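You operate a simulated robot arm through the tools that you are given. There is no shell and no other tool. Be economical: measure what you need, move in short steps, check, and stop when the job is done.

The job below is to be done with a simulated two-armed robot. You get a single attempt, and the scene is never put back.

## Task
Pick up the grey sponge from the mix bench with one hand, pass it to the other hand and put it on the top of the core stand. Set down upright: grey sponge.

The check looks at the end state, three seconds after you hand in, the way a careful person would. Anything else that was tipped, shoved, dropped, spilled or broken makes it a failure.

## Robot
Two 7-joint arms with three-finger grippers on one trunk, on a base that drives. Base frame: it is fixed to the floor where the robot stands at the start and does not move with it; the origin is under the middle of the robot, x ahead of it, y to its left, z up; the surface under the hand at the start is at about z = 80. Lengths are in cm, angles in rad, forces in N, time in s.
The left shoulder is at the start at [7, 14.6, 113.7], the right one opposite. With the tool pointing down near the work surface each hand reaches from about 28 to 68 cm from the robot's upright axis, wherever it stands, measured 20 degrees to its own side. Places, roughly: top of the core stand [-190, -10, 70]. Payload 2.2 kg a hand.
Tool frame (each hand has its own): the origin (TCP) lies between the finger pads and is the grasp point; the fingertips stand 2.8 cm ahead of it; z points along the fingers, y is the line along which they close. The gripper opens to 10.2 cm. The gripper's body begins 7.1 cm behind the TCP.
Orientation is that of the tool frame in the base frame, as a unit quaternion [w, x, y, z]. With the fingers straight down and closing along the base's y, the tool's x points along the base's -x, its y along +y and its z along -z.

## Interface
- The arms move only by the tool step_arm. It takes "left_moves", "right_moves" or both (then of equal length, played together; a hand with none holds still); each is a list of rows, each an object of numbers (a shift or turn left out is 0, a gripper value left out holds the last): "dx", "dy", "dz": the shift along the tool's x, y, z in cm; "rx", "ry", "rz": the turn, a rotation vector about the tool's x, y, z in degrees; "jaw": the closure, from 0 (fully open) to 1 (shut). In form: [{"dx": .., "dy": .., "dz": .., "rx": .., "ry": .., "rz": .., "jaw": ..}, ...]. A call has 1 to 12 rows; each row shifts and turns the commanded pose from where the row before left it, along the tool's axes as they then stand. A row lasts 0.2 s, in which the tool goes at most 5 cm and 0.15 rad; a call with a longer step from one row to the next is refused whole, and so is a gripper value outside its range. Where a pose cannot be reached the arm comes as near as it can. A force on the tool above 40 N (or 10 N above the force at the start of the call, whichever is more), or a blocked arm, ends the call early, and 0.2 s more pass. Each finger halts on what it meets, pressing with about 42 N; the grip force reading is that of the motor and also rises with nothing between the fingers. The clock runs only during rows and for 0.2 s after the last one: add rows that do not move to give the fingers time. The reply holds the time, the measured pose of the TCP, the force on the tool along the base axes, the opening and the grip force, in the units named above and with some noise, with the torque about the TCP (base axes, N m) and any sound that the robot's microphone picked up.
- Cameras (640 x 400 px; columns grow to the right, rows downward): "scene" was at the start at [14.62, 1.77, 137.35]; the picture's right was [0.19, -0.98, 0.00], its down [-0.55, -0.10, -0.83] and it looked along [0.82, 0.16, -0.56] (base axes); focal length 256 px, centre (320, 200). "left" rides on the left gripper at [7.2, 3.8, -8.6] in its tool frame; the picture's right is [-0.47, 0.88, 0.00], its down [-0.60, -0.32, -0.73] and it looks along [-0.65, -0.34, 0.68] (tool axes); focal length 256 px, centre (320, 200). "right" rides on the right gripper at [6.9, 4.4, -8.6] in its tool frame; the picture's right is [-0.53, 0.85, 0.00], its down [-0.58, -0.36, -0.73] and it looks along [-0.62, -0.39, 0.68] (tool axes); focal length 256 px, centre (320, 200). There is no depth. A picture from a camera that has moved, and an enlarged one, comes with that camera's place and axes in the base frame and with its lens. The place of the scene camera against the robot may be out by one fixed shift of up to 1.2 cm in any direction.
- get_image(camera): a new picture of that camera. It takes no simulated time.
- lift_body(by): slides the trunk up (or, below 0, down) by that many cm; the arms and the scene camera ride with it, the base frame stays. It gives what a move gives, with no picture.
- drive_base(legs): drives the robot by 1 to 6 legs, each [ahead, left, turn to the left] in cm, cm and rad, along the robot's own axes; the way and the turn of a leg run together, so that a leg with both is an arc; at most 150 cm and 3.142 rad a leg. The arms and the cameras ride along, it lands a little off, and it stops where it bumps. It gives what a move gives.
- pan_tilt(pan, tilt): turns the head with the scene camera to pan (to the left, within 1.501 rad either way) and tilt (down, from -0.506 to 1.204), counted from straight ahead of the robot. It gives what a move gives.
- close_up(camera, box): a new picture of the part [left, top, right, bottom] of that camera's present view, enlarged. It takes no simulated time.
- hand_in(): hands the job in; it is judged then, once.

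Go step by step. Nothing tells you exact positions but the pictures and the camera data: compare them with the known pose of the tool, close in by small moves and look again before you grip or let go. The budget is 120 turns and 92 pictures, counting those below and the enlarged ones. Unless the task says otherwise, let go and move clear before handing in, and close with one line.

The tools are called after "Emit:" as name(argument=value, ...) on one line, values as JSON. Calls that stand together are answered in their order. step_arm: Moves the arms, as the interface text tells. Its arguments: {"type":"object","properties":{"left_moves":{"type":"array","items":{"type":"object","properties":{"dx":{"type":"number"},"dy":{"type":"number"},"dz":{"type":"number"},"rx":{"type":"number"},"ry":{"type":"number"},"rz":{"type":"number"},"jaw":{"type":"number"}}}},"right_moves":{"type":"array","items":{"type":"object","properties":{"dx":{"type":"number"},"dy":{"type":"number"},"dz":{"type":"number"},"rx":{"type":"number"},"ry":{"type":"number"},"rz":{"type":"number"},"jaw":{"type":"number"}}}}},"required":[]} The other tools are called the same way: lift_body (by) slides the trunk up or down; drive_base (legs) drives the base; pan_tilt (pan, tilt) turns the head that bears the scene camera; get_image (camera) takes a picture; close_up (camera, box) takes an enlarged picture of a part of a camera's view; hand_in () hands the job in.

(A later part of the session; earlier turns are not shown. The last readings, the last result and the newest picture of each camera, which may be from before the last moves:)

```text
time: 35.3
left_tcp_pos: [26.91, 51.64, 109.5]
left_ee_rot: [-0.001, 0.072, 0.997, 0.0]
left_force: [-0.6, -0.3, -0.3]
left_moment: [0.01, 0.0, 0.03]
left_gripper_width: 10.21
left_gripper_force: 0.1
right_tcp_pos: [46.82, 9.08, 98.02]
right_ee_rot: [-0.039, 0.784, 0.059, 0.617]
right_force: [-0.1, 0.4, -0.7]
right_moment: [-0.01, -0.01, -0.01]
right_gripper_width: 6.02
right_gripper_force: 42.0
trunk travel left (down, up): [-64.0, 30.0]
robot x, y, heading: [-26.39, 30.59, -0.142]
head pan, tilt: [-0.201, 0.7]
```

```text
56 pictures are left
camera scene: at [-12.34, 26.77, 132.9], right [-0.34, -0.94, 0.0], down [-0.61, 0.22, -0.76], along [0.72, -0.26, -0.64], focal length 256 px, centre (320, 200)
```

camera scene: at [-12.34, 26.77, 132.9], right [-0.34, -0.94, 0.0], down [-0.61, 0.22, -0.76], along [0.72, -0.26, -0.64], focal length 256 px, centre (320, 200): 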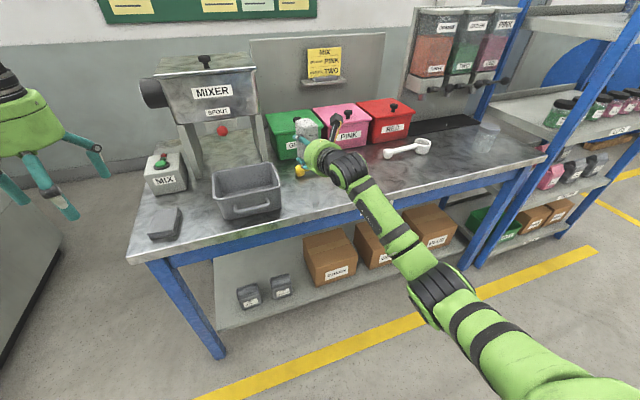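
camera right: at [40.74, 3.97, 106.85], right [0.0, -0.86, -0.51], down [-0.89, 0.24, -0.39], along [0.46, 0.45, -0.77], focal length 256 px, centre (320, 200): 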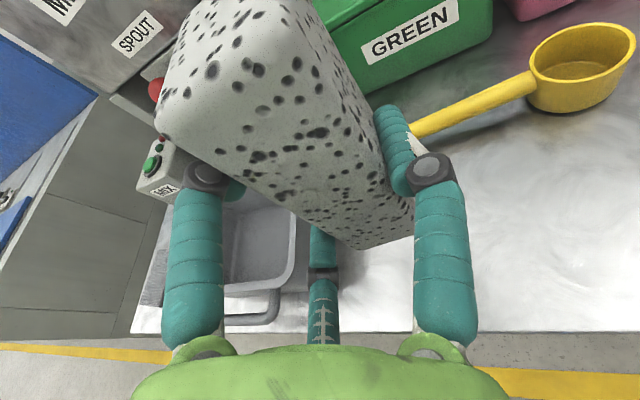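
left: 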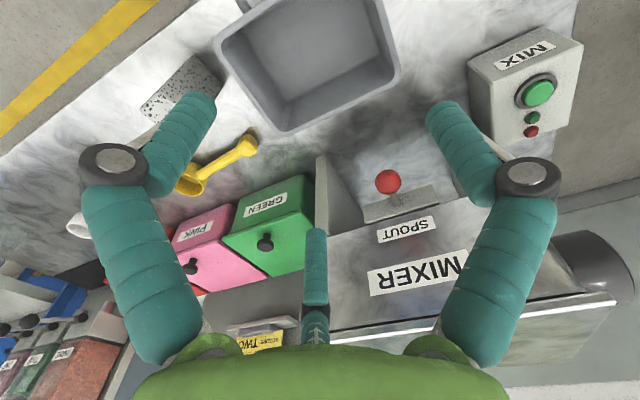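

The sponge is lifted and firm. I'll back away from the bench for a clear handover space.

Emit:
drive_base(legs=[[-40, 0, 0]])

Emit:
step_arm(right_moves=[{"dy": -2}, {"dy": -2}, {"dy": -2}, {"dy": -2}, {"dy": 0}])

```text
time: 37.8
left_tcp_pos: [-12.61, 57.27, 109.65]
left_ee_rot: [-0.001, 0.073, 0.997, 0.001]
left_force: [-0.5, 0.3, 0.0]
left_moment: [0.02, -0.01, 0.01]
left_gripper_width: 10.19
left_gripper_force: 0.0
right_tcp_pos: [7.27, 14.69, 97.96]
right_ee_rot: [-0.038, 0.783, 0.058, 0.618]
right_force: [-0.5, -0.5, -0.2]
right_moment: [-0.05, 0.03, -0.03]
right_gripper_width: 6.0
right_gripper_force: 42.2
trunk travel left (down, up): [-64.0, 30.0]
robot x, y, heading: [-65.82, 36.4, -0.146]
head pan, tilt: [-0.201, 0.7]
```

```text
time: 39.0
left_tcp_pos: [-12.57, 57.35, 109.54]
left_ee_rot: [-0.001, 0.074, 0.997, 0.0]
left_force: [-0.6, 0.5, -0.1]
left_moment: [-0.01, -0.03, -0.02]
left_gripper_width: 10.18
left_gripper_force: 0.0
right_tcp_pos: [7.17, 15.56, 98.17]
right_ee_rot: [-0.039, 0.784, 0.059, 0.617]
right_force: [-0.4, 0.4, 0.6]
right_moment: [-0.01, 0.0, 0.01]
right_gripper_width: 6.01
right_gripper_force: 42.0
right hand out of reach, approached as far as the arm can: row 1, 2, 3, 4
trunk travel left (down, up): [-64.0, 30.0]
robot x, y, heading: [-65.66, 35.86, -0.145]
head pan, tilt: [-0.201, 0.7]
```

The wrist's leftward limit still binds, so I'll turn the right hand about 28° left, where it is freer, and draw it in towards the middle of the robot for the handover.

Emit:
step_arm(right_moves=[{"rx": 6.8, "rz": -1.65}, {"rx": 6.8, "rz": -1.65}, {"rx": 6.8, "rz": -1.65}, {"rx": 6.8, "rz": -1.65}, {"dx": -0.43, "dy": -2.83, "dz": -1.83}, {"dx": -0.43, "dy": -2.83, "dz": -1.83}, {"dx": -0.43, "dy": -2.83, "dz": -1.83}, {"dx": -0.43, "dy": -2.83, "dz": -1.83}, {"dx": -0.43, "dy": -2.83, "dz": -1.83}, {"dx": -0.43, "dy": -2.83, "dz": -1.83}, {"dx": 0}])

Emit:
pan_tilt(pan=0.0, tilt=0.6)

Emit:
get_image(camera="scene")

```text
time: 41.4
left_tcp_pos: [-12.47, 57.23, 109.37]
left_ee_rot: [0.0, 0.073, 0.997, 0.0]
left_force: [-0.4, -0.3, 0.5]
left_moment: [0.02, 0.06, -0.02]
left_gripper_width: 10.21
left_gripper_force: 0.0
right_tcp_pos: [-11.61, 22.86, 98.05]
right_ee_rot: [-0.186, 0.748, 0.246, 0.587]
right_force: [0.1, -0.5, -1.1]
right_moment: [0.04, -0.02, -0.03]
right_gripper_width: 6.01
right_gripper_force: 41.6
trunk travel left (down, up): [-64.0, 30.0]
robot x, y, heading: [-65.31, 35.9, -0.141]
head pan, tilt: [-0.201, 0.7]
```

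```text
time: 42.2
left_tcp_pos: [-12.51, 57.37, 109.55]
left_ee_rot: [-0.001, 0.073, 0.997, 0.0]
left_force: [-0.8, 0.4, 0.6]
left_moment: [0.0, 0.01, 0.02]
left_gripper_width: 10.2
left_gripper_force: 0.0
right_tcp_pos: [-11.68, 22.88, 98.12]
right_ee_rot: [-0.186, 0.748, 0.246, 0.588]
right_force: [0.0, 0.7, -0.1]
right_moment: [-0.01, 0.02, 0.01]
right_gripper_width: 6.0
right_gripper_force: 41.3
trunk travel left (down, up): [-64.0, 30.0]
robot x, y, heading: [-65.86, 36.29, -0.148]
head pan, tilt: [0.0, 0.6]
```

```text
55 pictures are left
camera scene: at [-51.11, 34.11, 133.77], right [-0.15, -0.99, 0.0], down [-0.56, 0.08, -0.82], along [0.82, -0.12, -0.57], focal length 256 px, centre (320, 200)
```

scene: 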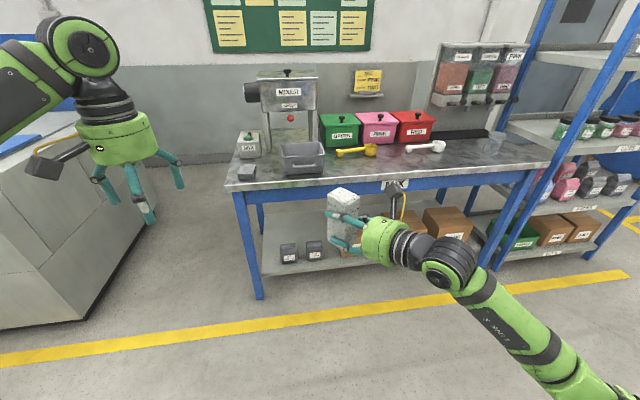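

The sponge's computed position matches the picture. The right hand's camera would crowd the left fingers from this side, so I'll turn the right hand to point left. The left hand can then turn 90° with its camera clear of it.

Emit:
step_arm(right_moves=[{"rx": 7.47, "rz": -1.85}, {"rx": 7.47, "rz": -1.85}, {"rx": 7.47, "rz": -1.85}, {"rx": 7.47, "rz": -1.85}, {"rx": 7.47, "rz": -1.85}, {"rx": 7.47, "rz": -1.85}, {"rx": 7.47, "rz": -1.85}, {"rx": 0}])

Emit:
step_arm(left_moves=[{"rz": 8.2}, {"rz": 8.2}, {"rz": 8.2}, {"rz": 8.2}, {"rz": 8.2}, {"rz": 8.2}, {"rz": 8.2}, {"rz": 8.2}, {"rz": 8.2}, {"rz": 8.2}, {"rz": 0}])

Emit:
get_image(camera="scene")

```text
time: 44.0
left_tcp_pos: [-12.65, 57.22, 109.55]
left_ee_rot: [-0.001, 0.073, 0.997, 0.001]
left_force: [-0.5, -0.4, -0.1]
left_moment: [0.01, -0.03, 0.04]
left_gripper_width: 10.21
left_gripper_force: 0.0
right_tcp_pos: [-11.82, 22.82, 97.97]
right_ee_rot: [-0.431, 0.557, 0.56, 0.436]
right_force: [-0.4, 0.1, 0.4]
right_moment: [-0.02, 0.01, -0.02]
right_gripper_width: 6.01
right_gripper_force: 42.4
trunk travel left (down, up): [-64.0, 30.0]
robot x, y, heading: [-65.94, 35.7, -0.145]
head pan, tilt: [0.0, 0.6]
```

```text
time: 46.4
left_tcp_pos: [-12.59, 57.25, 109.54]
left_ee_rot: [-0.001, 0.71, 0.704, -0.001]
left_force: [-0.5, 0.4, 0.1]
left_moment: [-0.01, 0.02, 0.01]
left_gripper_width: 10.21
left_gripper_force: 0.0
right_tcp_pos: [-11.82, 22.84, 97.99]
right_ee_rot: [-0.432, 0.557, 0.56, 0.435]
right_force: [-0.2, -0.7, 0.2]
right_moment: [-0.04, 0.0, 0.01]
right_gripper_width: 6.0
right_gripper_force: 41.8
trunk travel left (down, up): [-64.0, 30.0]
robot x, y, heading: [-65.76, 36.07, -0.147]
head pan, tilt: [0.0, 0.6]
```

```text
54 pictures are left
camera scene: at [-51.1, 34.12, 133.77], right [-0.15, -0.99, 0.0], down [-0.56, 0.08, -0.83], along [0.82, -0.12, -0.56], focal length 256 px, centre (320, 200)
```

scene: 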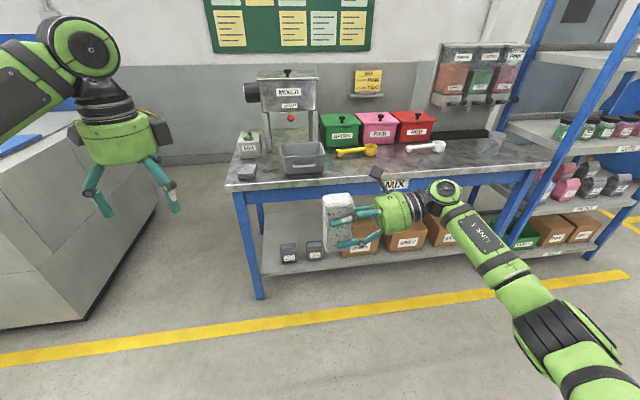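

Both turns worked. I'll enlarge the sponge to check its exact position before the left hand approaches.

Emit:
close_up(camera="scene", box=[300, 160, 460, 270])

Emit:
get_image(camera="left")

```text
3.64 times, centred on (380, 215) of scene
camera zoom: at [-51.1, 34.12, 133.77], right [-0.15, -0.99, 0.0], down [-0.56, 0.08, -0.83], along [0.82, -0.12, -0.56], focal length 930 px, centre (102, 146)
```

zoom: 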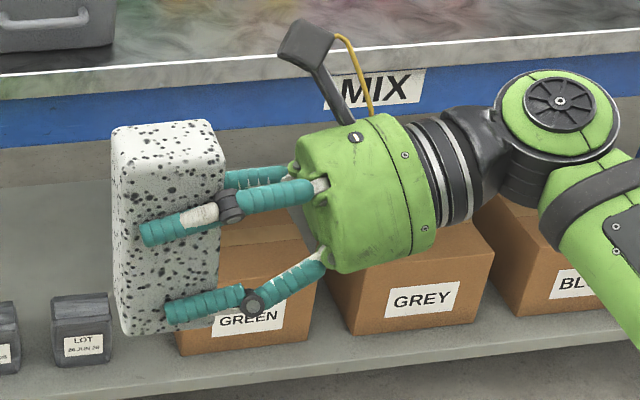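

```text
52 pictures are left
camera left: at [-8.54, 64.57, 118.25], right [0.88, -0.47, 0.0], down [-0.32, -0.6, 0.73], along [-0.35, -0.64, -0.68], focal length 256 px, centre (320, 200)
```

left: 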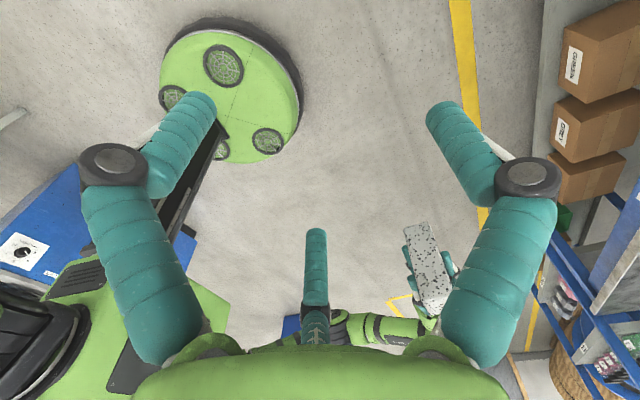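

The free top of the sponge is clearly visible above the right fingers. I'll bring the left hand over it, staying high.

Emit:
step_arm(left_moves=[{"dz": -4.5, "jaw": 0.15}, {"dx": -4.13, "dy": 0.05}, {"dx": -4.13, "dy": 0.05}, {"dx": -4.13, "dy": 0.05}, {"dx": -4.13, "dy": 0.05}, {"dx": -4.13, "dy": 0.05}, {"dx": -4.13, "dy": 0.05}, {"dx": -4.13, "dy": 0.05}, {"dx": -4.13, "dy": 0.05}, {"dx": 0}])

Emit:
get_image(camera="left")

Emit:
get_image(camera="scene")

Emit:
get_image(camera="right")

```text
time: 48.6
left_tcp_pos: [-12.88, 25.66, 113.87]
left_ee_rot: [0.0, 0.709, 0.706, -0.002]
left_force: [0.4, -0.3, -0.1]
left_moment: [-0.05, 0.03, 0.0]
left_gripper_width: 8.68
left_gripper_force: 0.1
left hand out of reach, approached as far as the arm can: row 9
right_tcp_pos: [-11.69, 23.01, 97.96]
right_ee_rot: [-0.431, 0.558, 0.56, 0.435]
right_force: [-0.2, 1.2, -1.3]
right_moment: [0.0, 0.01, -0.02]
right_gripper_width: 6.03
right_gripper_force: 42.3
trunk travel left (down, up): [-64.0, 30.0]
robot x, y, heading: [-65.75, 36.12, -0.148]
head pan, tilt: [0.0, 0.6]
```

```text
51 pictures are left
camera left: at [-8.98, 32.86, 122.58], right [0.88, -0.47, 0.0], down [-0.32, -0.6, 0.73], along [-0.35, -0.65, -0.68], focal length 256 px, centre (320, 200)
```

left: 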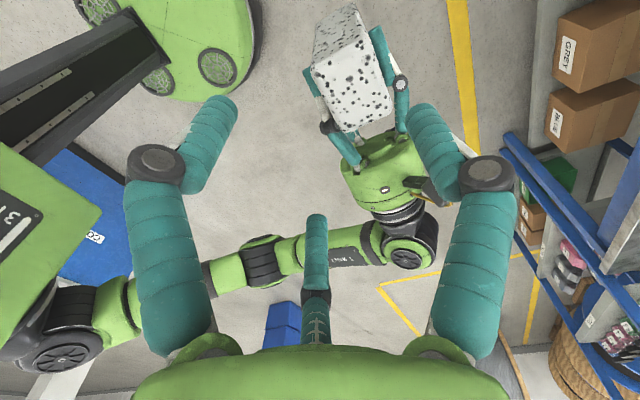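

```text
50 pictures are left
camera scene: at [-51.02, 34.34, 133.76], right [-0.15, -0.99, 0.0], down [-0.56, 0.08, -0.82], along [0.82, -0.12, -0.57], focal length 256 px, centre (320, 200)
```

scene: 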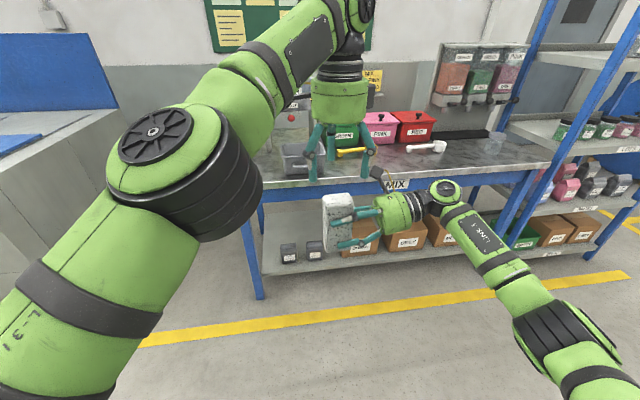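

```text
49 pictures are left
camera right: at [-7.43, 16.42, 106.81], right [0.85, -0.14, -0.51], down [-0.36, -0.85, -0.38], along [-0.38, 0.51, -0.77], focal length 256 px, centre (320, 200)
```

right: 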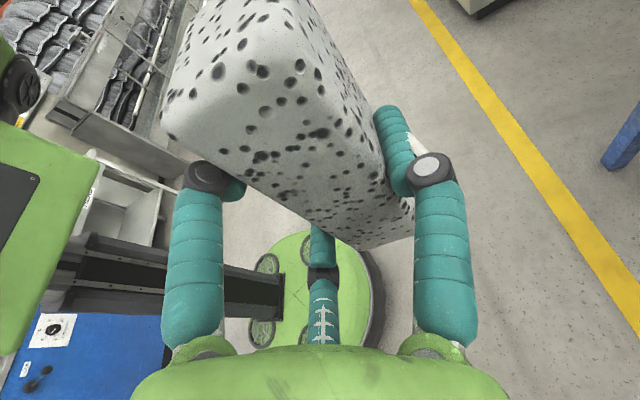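

The left hand is above the sponge but near its reach limit. I'll slide the right hand with the sponge 1.5 cm back and 2 cm left under it, and adjust the left hand a little.

Emit:
step_arm(right_moves=[{"dy": -0.75, "dx": 0.25, "dz": 0.97}, {"dy": -0.75, "dx": 0.25, "dz": 0.97}, {"dx": 0}], left_moves=[{"dx": 0.5, "dy": -0.2}, {"dx": 0.5, "dy": -0.2}, {"dx": 0}])

Emit:
close_up(camera="left", box=[240, 0, 440, 140])

```text
time: 49.4
left_tcp_pos: [-13.33, 26.44, 113.89]
left_ee_rot: [-0.001, 0.71, 0.705, -0.001]
left_force: [0.1, -0.2, 0.3]
left_moment: [-0.03, 0.02, -0.01]
left_gripper_width: 8.67
left_gripper_force: 0.0
right_tcp_pos: [-13.22, 24.79, 98.02]
right_ee_rot: [-0.43, 0.559, 0.558, 0.437]
right_force: [-0.3, -0.9, -0.7]
right_moment: [-0.01, 0.01, -0.01]
right_gripper_width: 6.01
right_gripper_force: 42.1
trunk travel left (down, up): [-64.0, 30.0]
robot x, y, heading: [-65.98, 35.89, -0.149]
head pan, tilt: [0.0, 0.6]
```

```text
2.86 times, centred on (340, 70) of left
camera zoom: at [-9.38, 33.63, 122.67], right [0.88, -0.47, 0.0], down [-0.32, -0.6, 0.73], along [-0.35, -0.64, -0.68], focal length 731 px, centre (263, 571)
```

zoom: 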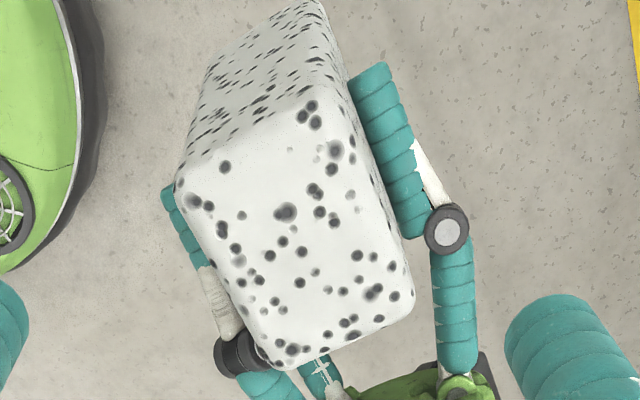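

The sponge top measures centred at (−12.3, 26.4), and the left hand is correctly offset over it. I'll lower straight down.

Emit:
step_arm(left_moves=[{"dz": 2}, {"dz": 2}, {"dz": 2}, {"dz": 1}, {"dz": 0}])

Emit:
get_image(camera="left")

Emit:
close_up(camera="scene", box=[280, 80, 440, 270])

Emit:
get_image(camera="right")

```text
time: 50.6
left_tcp_pos: [-13.24, 26.61, 106.83]
left_ee_rot: [0.0, 0.71, 0.705, -0.001]
left_force: [0.3, 0.5, 0.3]
left_moment: [0.02, -0.02, 0.01]
left_gripper_width: 8.67
left_gripper_force: 0.0
right_tcp_pos: [-13.31, 24.84, 97.93]
right_ee_rot: [-0.43, 0.559, 0.559, 0.436]
right_force: [0.2, 0.1, 0.0]
right_moment: [-0.03, -0.03, -0.04]
right_gripper_width: 6.01
right_gripper_force: 42.1
trunk travel left (down, up): [-64.0, 30.0]
robot x, y, heading: [-65.85, 35.91, -0.149]
head pan, tilt: [0.0, 0.6]
```

```text
47 pictures are left
camera left: at [-9.22, 33.81, 115.68], right [0.88, -0.47, 0.0], down [-0.32, -0.6, 0.73], along [-0.35, -0.65, -0.68], focal length 256 px, centre (320, 200)
```

left: 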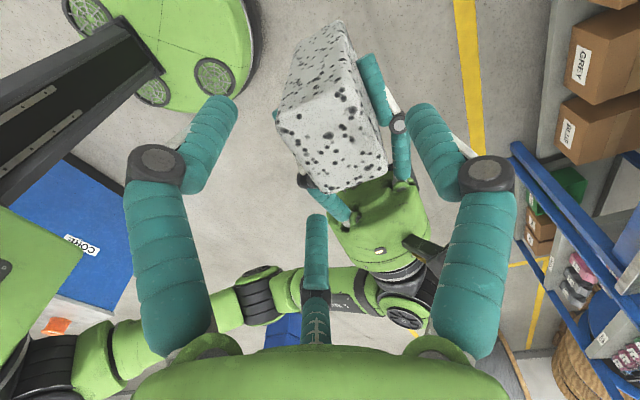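

```text
2.11 times, centred on (360, 175) of scene
camera zoom: at [-51.12, 34.11, 133.77], right [-0.15, -0.99, 0.0], down [-0.56, 0.08, -0.83], along [0.82, -0.12, -0.56], focal length 538 px, centre (236, 253)
```

zoom: 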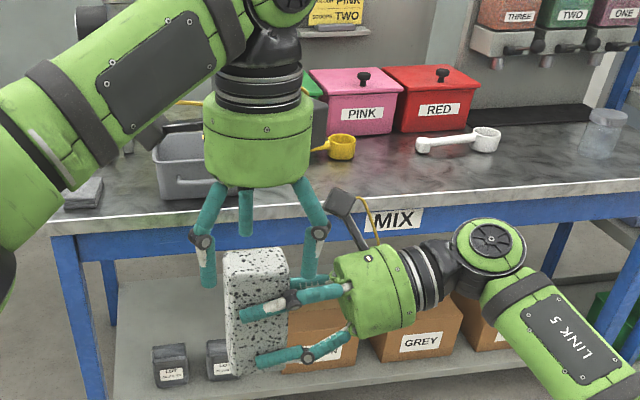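

```text
45 pictures are left
camera right: at [-9.04, 18.2, 106.88], right [0.85, -0.14, -0.51], down [-0.36, -0.85, -0.38], along [-0.38, 0.51, -0.77], focal length 256 px, centre (320, 200)
```

right: 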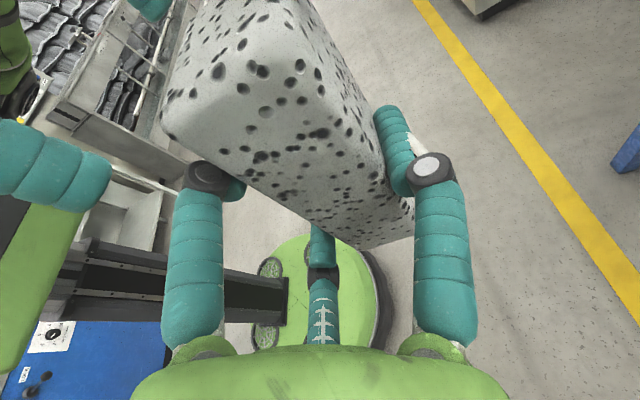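

The left fingers straddle the sponge above the right fingers. I'll lower the last 2 cm and close.

Emit:
step_arm(left_moves=[{"dz": 0.8}, {"dz": 0.8}, {"dz": 0.5}, {"dz": 0}])

Emit:
close_up(camera="scene", box=[290, 130, 430, 250])

```text
time: 51.6
left_tcp_pos: [-13.17, 26.48, 105.04]
left_ee_rot: [0.0, 0.709, 0.706, -0.001]
left_force: [0.3, -0.6, 6.3]
left_moment: [-0.32, 0.12, 0.04]
left_gripper_width: 8.95
left_gripper_force: 2.3
right_tcp_pos: [-13.33, 24.76, 97.72]
right_ee_rot: [-0.431, 0.559, 0.56, 0.435]
right_force: [-0.5, 0.2, -6.5]
right_moment: [0.13, -0.13, 0.0]
right_gripper_width: 6.03
right_gripper_force: 41.7
trunk travel left (down, up): [-64.0, 30.0]
robot x, y, heading: [-65.77, 36.32, -0.148]
head pan, tilt: [0.0, 0.6]
```

```text
3.33 times, centred on (360, 190) of scene
camera zoom: at [-51.11, 34.11, 133.77], right [-0.15, -0.99, 0.0], down [-0.56, 0.08, -0.83], along [0.82, -0.12, -0.56], focal length 852 px, centre (187, 233)
```

zoom: 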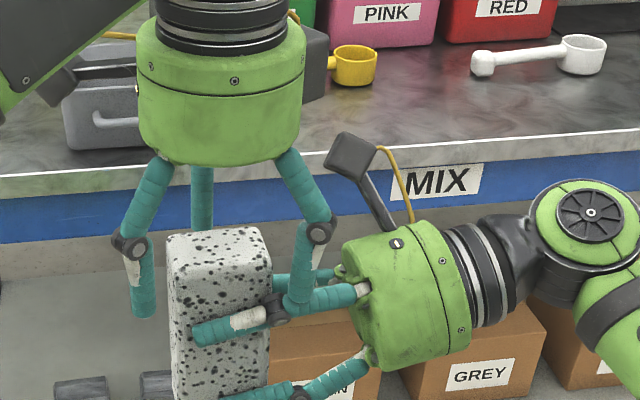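

The left fingertip touches the right hand's upper finger, so this orientation doesn't fit. A better one puts the left hand's single finger on the near end face, with the pair across the far half where the right fingers don't reach. I'll back off upward and turn the left hand.

Emit:
step_arm(left_moves=[{"dz": -1}, {"dz": -3}, {"dz": -3}, {"dz": -3}, {"dz": 0}])

Emit:
step_arm(left_moves=[{"rz": 8.2}, {"rz": 8.2}, {"rz": 8.2}, {"rz": 8.2}, {"rz": 8.2}, {"rz": 8.2}, {"rz": 8.2}, {"rz": 8.2}, {"rz": 8.2}, {"rz": 0}])

```text
time: 52.8
left_tcp_pos: [-13.17, 26.53, 114.6]
left_ee_rot: [-0.001, 0.709, 0.705, -0.001]
left_force: [-0.4, 0.7, -0.8]
left_moment: [0.01, 0.02, -0.02]
left_gripper_width: 8.68
left_gripper_force: 0.2
right_tcp_pos: [-13.27, 24.85, 98.04]
right_ee_rot: [-0.432, 0.558, 0.559, 0.435]
right_force: [1.3, 0.0, -1.5]
right_moment: [-0.02, -0.01, 0.03]
right_gripper_width: 6.0
right_gripper_force: 42.1
trunk travel left (down, up): [-64.0, 30.0]
robot x, y, heading: [-65.57, 35.79, -0.153]
head pan, tilt: [0.0, 0.6]
```

```text
time: 55.0
left_tcp_pos: [-13.23, 26.52, 114.84]
left_ee_rot: [0.001, 0.991, 0.137, -0.001]
left_force: [-0.5, -0.3, 0.1]
left_moment: [0.01, 0.0, 0.03]
left_gripper_width: 8.66
left_gripper_force: 0.0
right_tcp_pos: [-13.28, 24.76, 97.96]
right_ee_rot: [-0.431, 0.558, 0.56, 0.435]
right_force: [-0.4, 0.7, -1.0]
right_moment: [0.01, 0.0, 0.03]
right_gripper_width: 6.01
right_gripper_force: 42.2
trunk travel left (down, up): [-64.0, 30.0]
robot x, y, heading: [-65.85, 36.21, -0.148]
head pan, tilt: [0.0, 0.6]
```

That turn works. I'll try the last 16° so the single finger faces the right hand.

Emit:
step_arm(left_moves=[{"rz": 8, "jaw": 0.25}, {"rz": 8}, {"rz": 0}])

Emit:
get_image(camera="left")

Emit:
get_image(camera="scene")

```text
time: 55.8
left_tcp_pos: [-13.07, 26.54, 114.87]
left_ee_rot: [0.0, 1.0, -0.002, -0.002]
left_force: [-0.5, 0.8, 0.4]
left_moment: [0.02, 0.02, -0.03]
left_gripper_width: 7.67
left_gripper_force: 0.1
right_tcp_pos: [-13.35, 24.77, 98.09]
right_ee_rot: [-0.431, 0.558, 0.559, 0.436]
right_force: [0.9, -0.4, -0.8]
right_moment: [-0.02, 0.0, -0.01]
right_gripper_width: 6.01
right_gripper_force: 42.4
trunk travel left (down, up): [-64.0, 30.0]
robot x, y, heading: [-65.65, 35.98, -0.148]
head pan, tilt: [0.0, 0.6]
```

```text
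43 pictures are left
camera left: at [-5.86, 22.76, 123.57], right [-0.47, -0.88, 0.0], down [-0.6, 0.32, 0.73], along [-0.65, 0.34, -0.68], focal length 256 px, centre (320, 200)
```

left: 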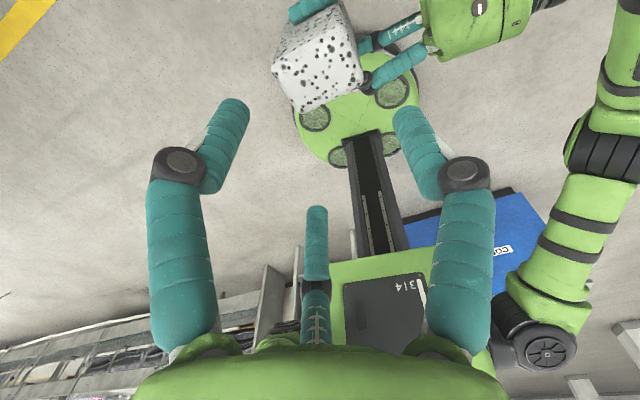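

```text
42 pictures are left
camera scene: at [-51.1, 34.12, 133.77], right [-0.15, -0.99, 0.0], down [-0.56, 0.08, -0.83], along [0.82, -0.12, -0.56], focal length 256 px, centre (320, 200)
```

scene: 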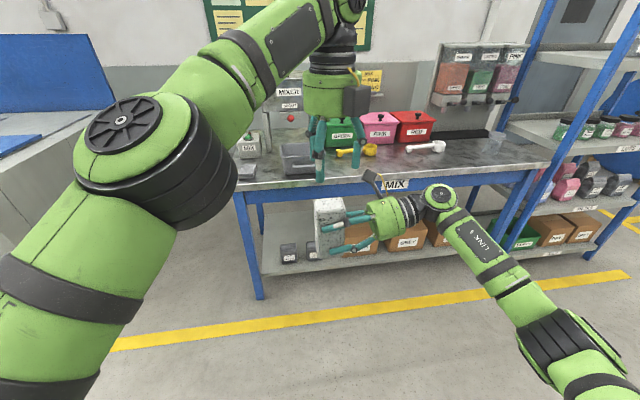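

The orientation is right. I'll shift slightly to centre it, lower 7 cm and check clearances, especially between the two wrist cameras.

Emit:
step_arm(left_moves=[{"dx": 0.77, "dy": 0.44}, {"dz": 2}, {"dz": 2}, {"dz": 2}, {"dz": 1}, {"dz": 0}])

Emit:
get_image(camera="left")

Emit:
close_up(camera="scene", box=[280, 80, 440, 270])

Emit:
get_image(camera="right")

```text
time: 57.2
left_tcp_pos: [-13.28, 25.88, 107.58]
left_ee_rot: [0.0, 1.0, -0.002, -0.001]
left_force: [-0.2, -0.2, 0.4]
left_moment: [0.0, 0.04, 0.01]
left_gripper_width: 7.65
left_gripper_force: 0.1
left hand out of reach, approached as far as the arm can: row 1
right_tcp_pos: [-13.32, 24.88, 97.97]
right_ee_rot: [-0.43, 0.559, 0.559, 0.437]
right_force: [-1.2, 0.5, -0.1]
right_moment: [0.0, -0.02, -0.01]
right_gripper_width: 6.0
right_gripper_force: 42.3
trunk travel left (down, up): [-64.0, 30.0]
robot x, y, heading: [-65.52, 35.7, -0.145]
head pan, tilt: [0.0, 0.6]
```

```text
41 pictures are left
camera left: at [-5.97, 22.09, 116.32], right [-0.47, -0.88, 0.0], down [-0.6, 0.32, 0.73], along [-0.65, 0.34, -0.68], focal length 256 px, centre (320, 200)
```

left: 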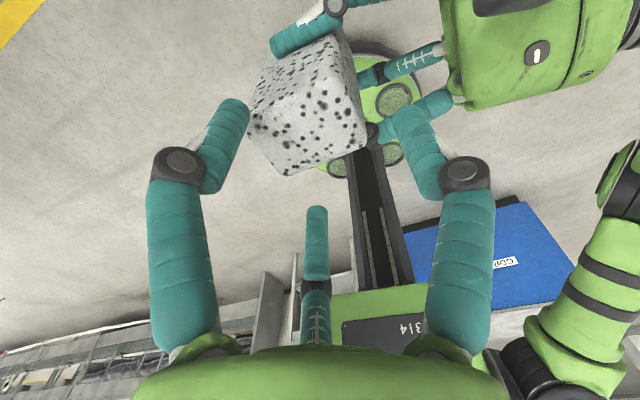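

```text
2.11 times, centred on (360, 175) of scene
camera zoom: at [-51.13, 34.09, 133.77], right [-0.15, -0.99, 0.0], down [-0.56, 0.08, -0.83], along [0.82, -0.12, -0.56], focal length 538 px, centre (236, 253)
```

zoom: 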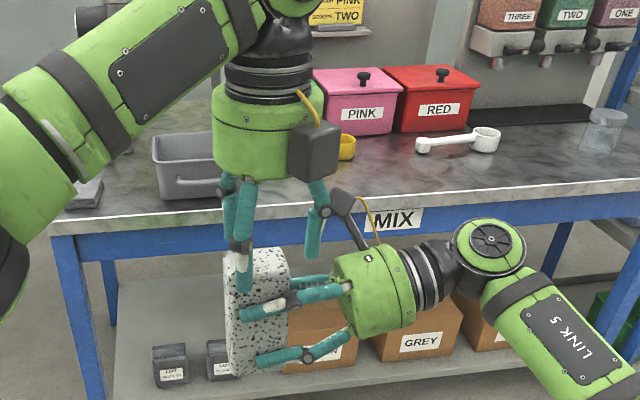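

```text
39 pictures are left
camera right: at [-9.04, 18.18, 106.87], right [0.85, -0.14, -0.51], down [-0.36, -0.85, -0.38], along [-0.38, 0.51, -0.77], focal length 256 px, centre (320, 200)
```

right: 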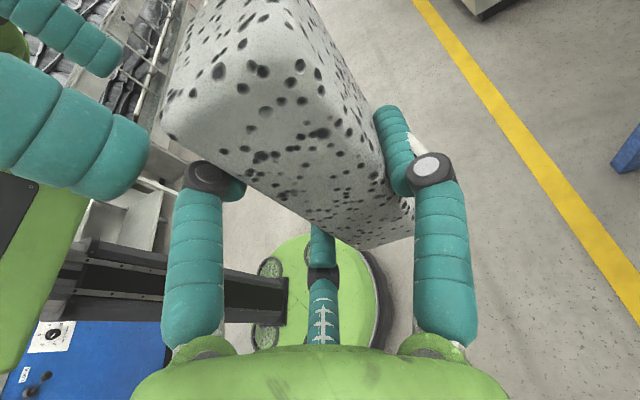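

The cameras clear each other by several centimetres. The left hand is at its forward limit, so I'll bring the sponge 1 cm towards the robot with the right hand to centre it.

Emit:
step_arm(right_moves=[{"dy": -0.5}, {"dy": -0.5}, {"dy": 0}], left_moves=[{"dy": -0.25}, {"dy": 0}, {"dy": 0}])

Emit:
close_up(camera="left", box=[190, 0, 470, 200])

```text
time: 58.0
left_tcp_pos: [-13.28, 26.16, 107.47]
left_ee_rot: [0.0, 1.0, -0.002, -0.001]
left_force: [-0.5, 0.2, -0.3]
left_moment: [0.0, 0.01, -0.01]
left_gripper_width: 7.66
left_gripper_force: 0.0
right_tcp_pos: [-14.25, 24.95, 98.02]
right_ee_rot: [-0.431, 0.558, 0.559, 0.436]
right_force: [0.1, 0.4, -1.0]
right_moment: [-0.01, -0.02, 0.0]
right_gripper_width: 5.99
right_gripper_force: 41.9
trunk travel left (down, up): [-64.0, 30.0]
robot x, y, heading: [-65.66, 36.1, -0.149]
head pan, tilt: [0.0, 0.6]
```

```text
2.00 times, centred on (330, 100) of left
camera zoom: at [-5.89, 22.34, 116.32], right [-0.47, -0.88, 0.0], down [-0.6, 0.32, 0.73], along [-0.65, 0.34, -0.68], focal length 512 px, centre (300, 400)
```

zoom: 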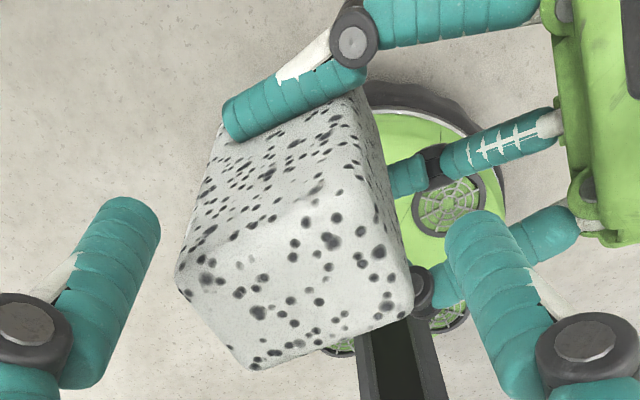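

The sponge is centred at (−13.2, 26.35), right under the left hand. I'll lower the last 3.3 cm, watching the force.

Emit:
step_arm(left_moves=[{"dz": 1}, {"dz": 1}, {"dz": 0.8}, {"dz": 0.5}, {"dz": 0}])

Emit:
get_image(camera="left")

Emit:
close_up(camera="scene", box=[290, 100, 430, 250])

```text
time: 59.2
left_tcp_pos: [-13.26, 26.02, 104.32]
left_ee_rot: [0.001, 1.0, -0.002, -0.001]
left_force: [-0.1, -0.4, -0.2]
left_moment: [0.03, 0.0, 0.02]
left_gripper_width: 7.64
left_gripper_force: 0.0
right_tcp_pos: [-14.29, 24.89, 98.04]
right_ee_rot: [-0.43, 0.559, 0.559, 0.436]
right_force: [-0.6, 0.3, -0.7]
right_moment: [0.0, -0.01, 0.03]
right_gripper_width: 6.01
right_gripper_force: 41.7
trunk travel left (down, up): [-64.0, 30.0]
robot x, y, heading: [-65.58, 36.14, -0.144]
head pan, tilt: [0.0, 0.6]
```

```text
37 pictures are left
camera left: at [-5.9, 22.25, 113.02], right [-0.47, -0.88, 0.0], down [-0.6, 0.32, 0.73], along [-0.65, 0.34, -0.68], focal length 256 px, centre (320, 200)
```

left: 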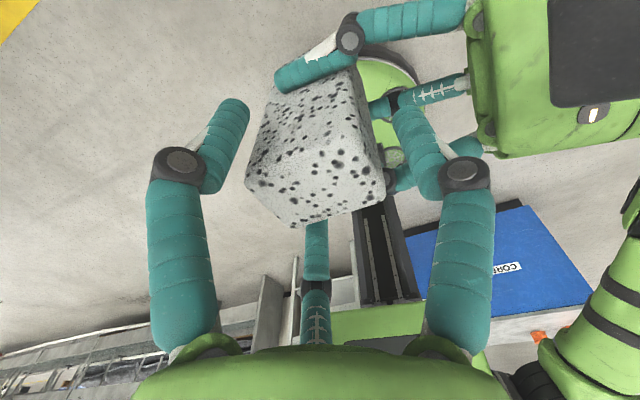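

```text
2.67 times, centred on (360, 175) of scene
camera zoom: at [-51.11, 34.11, 133.77], right [-0.15, -0.99, 0.0], down [-0.56, 0.08, -0.83], along [0.82, -0.12, -0.56], focal length 682 px, centre (213, 267)
```

zoom: 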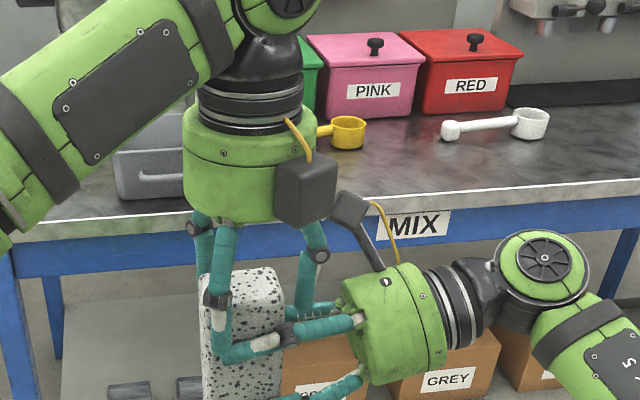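

There's no contact force. I'll close the left hand while the right keeps holding.

Emit:
step_arm(left_moves=[{"jaw": 0.35}, {"jaw": 0.42}, {"jaw": 0.48}, {"jaw": 0.54}, {"jaw": 0.6}, {"jaw": 0.75}, {"jaw": 1.0}, {"jaw": 1.0}])

Emit:
get_image(camera="left")

Emit:
close_up(camera="scene", box=[290, 100, 430, 250])

```text
time: 61.0
left_tcp_pos: [-13.26, 26.0, 104.4]
left_ee_rot: [0.001, 1.0, -0.003, -0.001]
left_force: [-12.0, -3.9, 3.2]
left_moment: [-0.25, 0.24, 0.11]
left_gripper_width: 5.1
left_gripper_force: 42.5
right_tcp_pos: [-14.24, 24.84, 97.98]
right_ee_rot: [-0.431, 0.558, 0.558, 0.437]
right_force: [12.4, 4.8, -2.9]
right_moment: [-0.04, 0.56, -0.24]
right_gripper_width: 6.0
right_gripper_force: 42.1
trunk travel left (down, up): [-64.0, 30.0]
robot x, y, heading: [-66.06, 36.15, -0.147]
head pan, tilt: [0.0, 0.6]
```

```text
35 pictures are left
camera left: at [-5.95, 22.19, 113.04], right [-0.47, -0.88, 0.0], down [-0.6, 0.32, 0.73], along [-0.65, 0.34, -0.68], focal length 256 px, centre (320, 200)
```

left: 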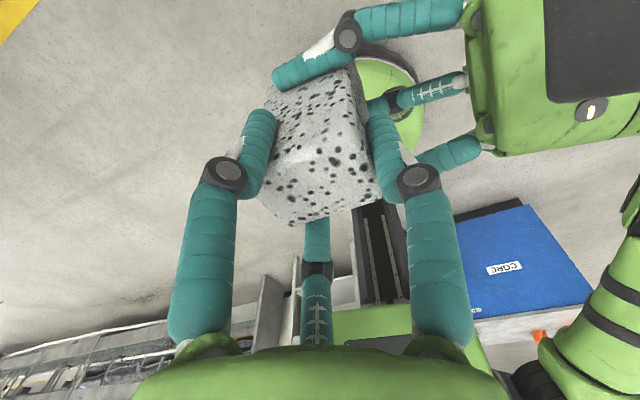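

```text
2.67 times, centred on (360, 175) of scene
camera zoom: at [-51.1, 34.11, 133.77], right [-0.15, -0.99, 0.0], down [-0.56, 0.08, -0.83], along [0.82, -0.12, -0.56], focal length 682 px, centre (213, 267)
```

zoom: 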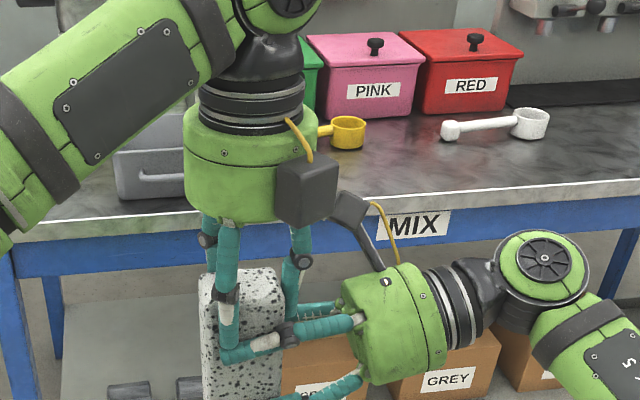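

The left hand grips firmly with the fingers on both faces. I'll open the right hand only a little, then check that the left alone holds the sponge.

Emit:
step_arm(right_moves=[{"jaw": 0.42}, {"jaw": 0.38}, {"jaw": 0.34}, {"jaw": 0.31}, {"jaw": 0.31}])

Emit:
get_image(camera="right")

Emit:
close_up(camera="scene", box=[290, 100, 430, 250])

```text
time: 62.2
left_tcp_pos: [-13.04, 26.03, 104.2]
left_ee_rot: [0.0, 1.0, 0.0, 0.001]
left_force: [1.4, -2.6, 3.2]
left_moment: [-0.03, 0.15, 0.09]
left_gripper_width: 5.07
left_gripper_force: 41.7
right_tcp_pos: [-14.37, 24.94, 97.79]
right_ee_rot: [-0.432, 0.558, 0.559, 0.436]
right_force: [-1.9, 2.2, -4.1]
right_moment: [-0.15, -0.14, -0.03]
right_gripper_width: 6.9
right_gripper_force: 0.1
trunk travel left (down, up): [-64.0, 30.0]
robot x, y, heading: [-65.45, 35.97, -0.146]
head pan, tilt: [0.0, 0.6]
```

```text
33 pictures are left
camera right: at [-10.04, 18.25, 106.82], right [0.85, -0.13, -0.51], down [-0.36, -0.85, -0.38], along [-0.39, 0.51, -0.77], focal length 256 px, centre (320, 200)
```

right: 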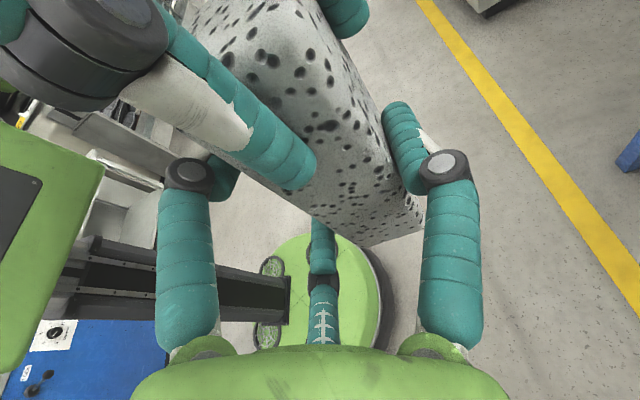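

```text
2.67 times, centred on (360, 175) of scene
camera zoom: at [-51.1, 34.11, 133.77], right [-0.15, -0.99, 0.0], down [-0.56, 0.08, -0.83], along [0.82, -0.12, -0.56], focal length 682 px, centre (213, 267)
```

zoom: 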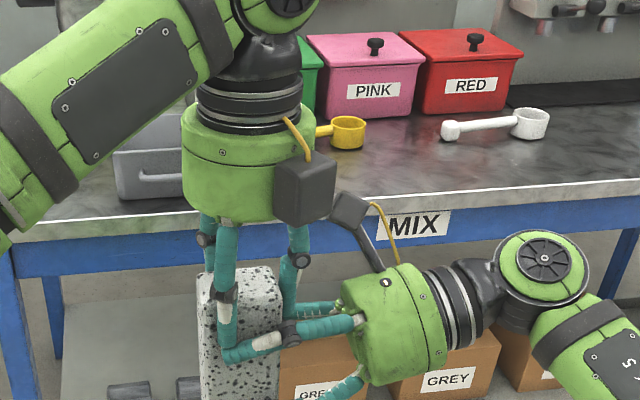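

The left hand holds the sponge alone. I'll drop the right hand half a centimetre to clear the touching fingertip and withdraw it sideways.

Emit:
step_arm(right_moves=[{"dx": -0.48, "dz": 0.12, "dy": 0.3}, {"dx": -0.12, "dz": -0.5}, {"dx": -0.24, "dz": -0.97}, {"dx": -0.36, "dz": -1.45}, {"dx": -0.48, "dz": -1.94}, {"dx": -0.48, "dz": -1.94}, {"dx": -0.72, "dz": -2.9}, {"dx": -0.96, "dz": -3.9}, {"dx": -0.96, "dz": -3.9}])

Emit:
get_image(camera="scene")

Emit:
get_image(camera="left")

```text
time: 64.2
left_tcp_pos: [-13.2, 25.94, 104.3]
left_ee_rot: [0.0, 1.0, -0.002, -0.002]
left_force: [0.6, 0.5, 0.8]
left_moment: [0.02, 0.03, 0.02]
left_gripper_width: 5.04
left_gripper_force: 42.0
right_tcp_pos: [-14.13, 6.88, 97.51]
right_ee_rot: [-0.43, 0.559, 0.559, 0.437]
right_force: [-0.9, 0.5, 0.5]
right_moment: [0.04, 0.01, 0.03]
right_gripper_width: 7.06
right_gripper_force: 0.1
trunk travel left (down, up): [-64.0, 30.0]
robot x, y, heading: [-65.84, 36.07, -0.142]
head pan, tilt: [0.0, 0.6]
```

```text
31 pictures are left
camera scene: at [-51.1, 34.05, 133.76], right [-0.15, -0.99, 0.0], down [-0.56, 0.08, -0.83], along [0.82, -0.12, -0.57], focal length 256 px, centre (320, 200)
```

scene: 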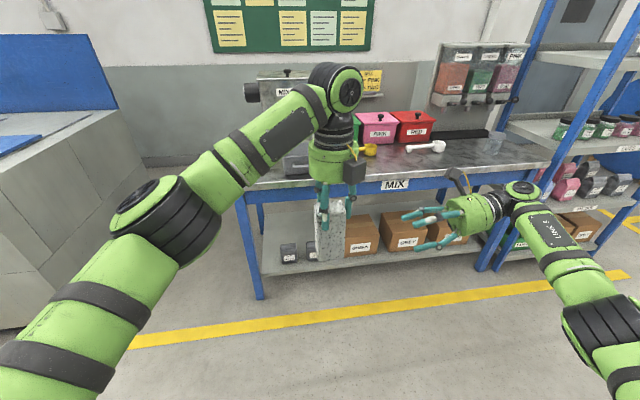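

```text
30 pictures are left
camera left: at [-5.89, 22.2, 113.02], right [-0.47, -0.88, 0.0], down [-0.6, 0.32, 0.73], along [-0.65, 0.34, -0.68], focal length 256 px, centre (320, 200)
```

left: 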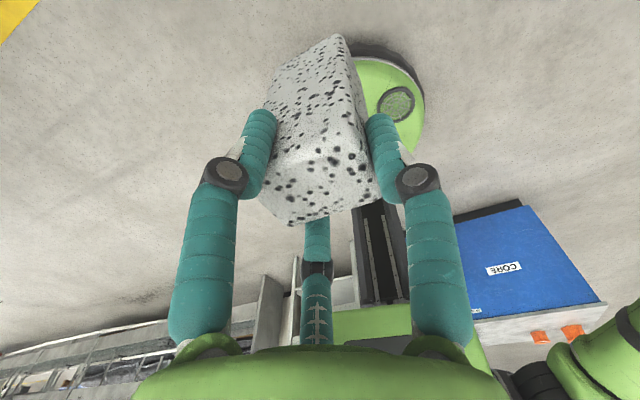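

The handover is complete and the left hand alone holds the sponge. Next I'll turn right in steps towards the core stand, looking before driving. First I'll view the right-hand side.

Emit:
pan_tilt(pan=-1.45, tilt=0.5)

Emit:
get_image(camera="scene")

```text
time: 65.7
left_tcp_pos: [-13.31, 26.0, 104.41]
left_ee_rot: [0.001, 1.0, -0.001, -0.001]
left_force: [0.1, 0.6, -0.4]
left_moment: [0.01, 0.0, -0.02]
left_gripper_width: 5.05
left_gripper_force: 42.2
right_tcp_pos: [-14.11, 6.94, 97.64]
right_ee_rot: [-0.431, 0.558, 0.56, 0.436]
right_force: [-0.7, -0.1, -0.5]
right_moment: [0.0, -0.05, 0.0]
right_gripper_width: 7.01
right_gripper_force: 0.0
trunk travel left (down, up): [-64.0, 30.0]
robot x, y, heading: [-66.01, 35.73, -0.145]
head pan, tilt: [-1.45, 0.499]
```

```text
29 pictures are left
camera scene: at [-60.08, 26.32, 134.68], right [-1.0, 0.03, 0.0], down [0.01, 0.48, -0.88], along [-0.02, -0.88, -0.48], focal length 256 px, centre (320, 200)
```

scene: 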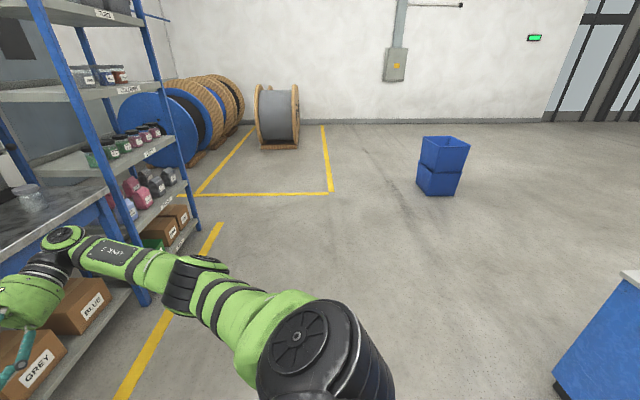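

There's plenty of space, with the blue core stand at the right edge of the picture. I'll turn right in place to face it.

Emit:
drive_base(legs=[[0, 0, -1.3], [0, 0, -1.345]])

Emit:
pan_tilt(pan=0, tilt=0.6)

Emit:
get_image(camera="scene")

```text
time: 72.7
left_tcp_pos: [-116.88, 20.49, 104.33]
left_ee_rot: [0.0, -0.238, 0.971, 0.0]
left_force: [-0.2, 0.2, 0.6]
left_moment: [0.0, 0.02, 0.01]
left_gripper_width: 5.02
left_gripper_force: 41.8
right_tcp_pos: [-124.89, 37.91, 97.5]
right_ee_rot: [0.319, 0.677, -0.407, 0.523]
right_force: [0.4, 0.0, -0.2]
right_moment: [0.0, 0.04, 0.03]
right_gripper_width: 7.06
right_gripper_force: 0.1
trunk travel left (down, up): [-64.0, 30.0]
robot x, y, heading: [-65.6, 35.92, -2.813]
head pan, tilt: [-1.45, 0.499]
```

```text
time: 74.3
left_tcp_pos: [-116.89, 20.46, 104.19]
left_ee_rot: [0.001, -0.238, 0.971, 0.0]
left_force: [-0.2, -0.2, 0.4]
left_moment: [-0.01, 0.03, 0.0]
left_gripper_width: 5.01
left_gripper_force: 42.1
right_tcp_pos: [-124.87, 37.89, 97.48]
right_ee_rot: [0.321, 0.676, -0.408, 0.522]
right_force: [0.5, 0.7, -0.1]
right_moment: [0.01, -0.02, -0.03]
right_gripper_width: 7.04
right_gripper_force: 0.1
trunk travel left (down, up): [-64.0, 30.0]
robot x, y, heading: [-65.48, 36.24, -2.808]
head pan, tilt: [0.0, 0.6]
```

```text
28 pictures are left
camera scene: at [-77.87, 31.59, 133.77], right [-0.33, 0.94, 0.0], down [0.53, 0.19, -0.83], along [-0.78, -0.27, -0.56], focal length 256 px, centre (320, 200)
```

scene: 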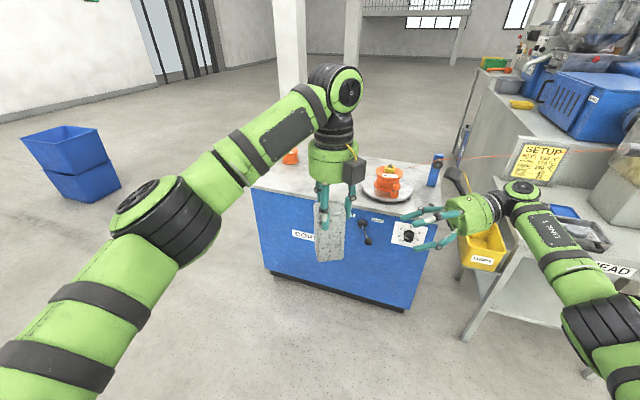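

The stand has a grey-white top with a plate, an orange item, a second orange item and a blue bottle on it. I'll enlarge it to find free space.

Emit:
close_up(camera="scene", box=[240, 130, 460, 320])

Emit:
get_image(camera="left")

```text
2.11 times, centred on (350, 225) of scene
camera zoom: at [-77.87, 31.59, 133.77], right [-0.33, 0.94, 0.0], down [0.53, 0.19, -0.83], along [-0.78, -0.27, -0.56], focal length 538 px, centre (257, 147)
```

zoom: 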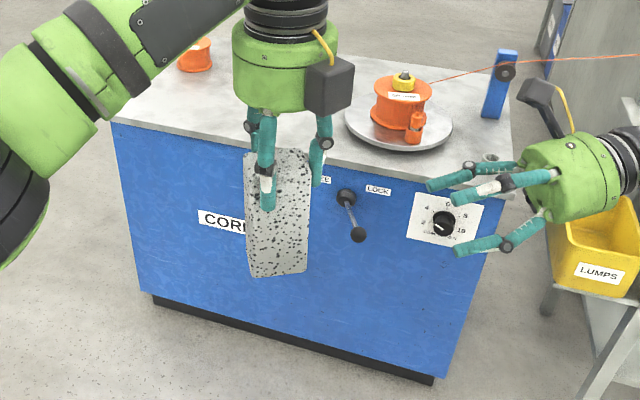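

```text
26 pictures are left
camera left: at [-124.94, 20.61, 113.03], right [0.0, 1.0, 0.0], down [0.68, 0.0, 0.73], along [0.73, 0.0, -0.68], focal length 256 px, centre (320, 200)
```

left: 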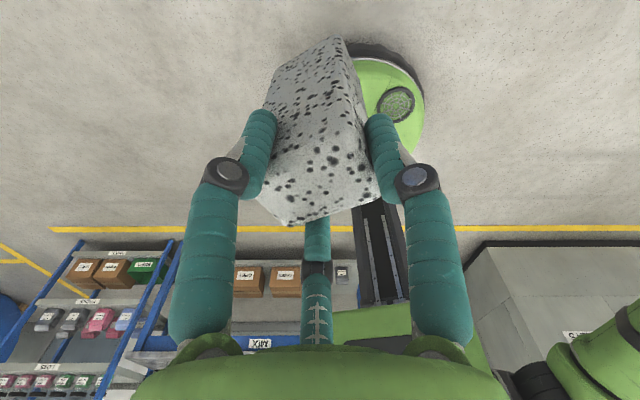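

The stand top spans about x −166…−220, y −34…50 at z≈70. The spool plate is near (−186, 28), the orange cup near (−196, −27), and there's free space around (−182, −8). I'll raise and retract the right arm first so it stays clear of the spool and its thread.

Emit:
step_arm(right_moves=[{"dx": 4.2, "dz": -1.05}, {"dx": 4.2, "dz": -1.05}, {"dx": 4.2, "dz": -1.05}, {"dx": 4.2, "dz": -1.05}, {"dx": 4.2, "dz": -1.05}, {"dx": 3, "dy": -3}, {"dy": -4}, {"dy": -4}, {"dy": -4}, {"dy": 0}])

Emit:
drive_base(legs=[[25, 35, 0], [0, 0, -0.33]])

Emit:
get_image(camera="scene")

```text
time: 76.5
left_tcp_pos: [-116.97, 20.43, 104.2]
left_ee_rot: [0.001, -0.237, 0.972, 0.0]
left_force: [0.4, 0.2, 0.0]
left_moment: [0.05, 0.0, -0.02]
left_gripper_width: 5.0
left_gripper_force: 41.7
right_tcp_pos: [-110.98, 43.89, 122.12]
right_ee_rot: [0.32, 0.676, -0.409, 0.523]
right_force: [-0.6, -0.6, -0.2]
right_moment: [-0.02, -0.02, 0.0]
right_gripper_width: 7.02
right_gripper_force: 0.1
trunk travel left (down, up): [-64.0, 30.0]
robot x, y, heading: [-65.35, 36.12, -2.804]
head pan, tilt: [0.0, 0.6]
```

```text
time: 80.1
left_tcp_pos: [-130.79, -4.21, 104.19]
left_ee_rot: [0.0, -0.08, 0.997, 0.0]
left_force: [0.1, -0.1, -0.4]
left_moment: [-0.01, 0.03, 0.03]
left_gripper_width: 5.02
left_gripper_force: 42.0
right_tcp_pos: [-117.79, 16.04, 122.18]
right_ee_rot: [0.4, 0.603, -0.511, 0.465]
right_force: [0.3, -0.3, -0.8]
right_moment: [0.01, -0.02, -0.01]
right_gripper_width: 7.02
right_gripper_force: 0.1
trunk travel left (down, up): [-64.0, 30.0]
robot x, y, heading: [-77.25, -5.58, -3.123]
head pan, tilt: [0.0, 0.6]
```

```text
25 pictures are left
camera scene: at [-90.27, -5.77, 133.77], right [-0.02, 1.0, 0.0], down [0.56, 0.01, -0.83], along [-0.82, -0.01, -0.56], focal length 256 px, centre (320, 200)
```

scene: 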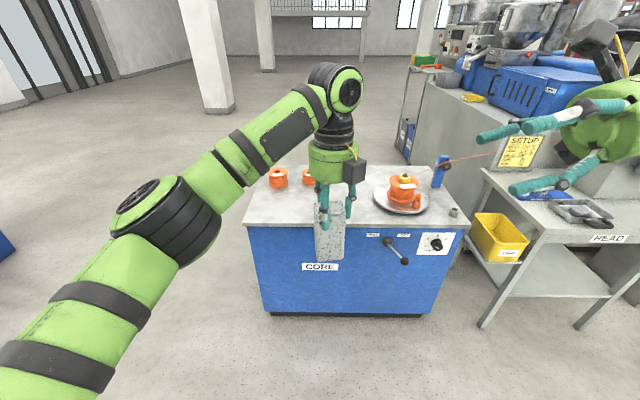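

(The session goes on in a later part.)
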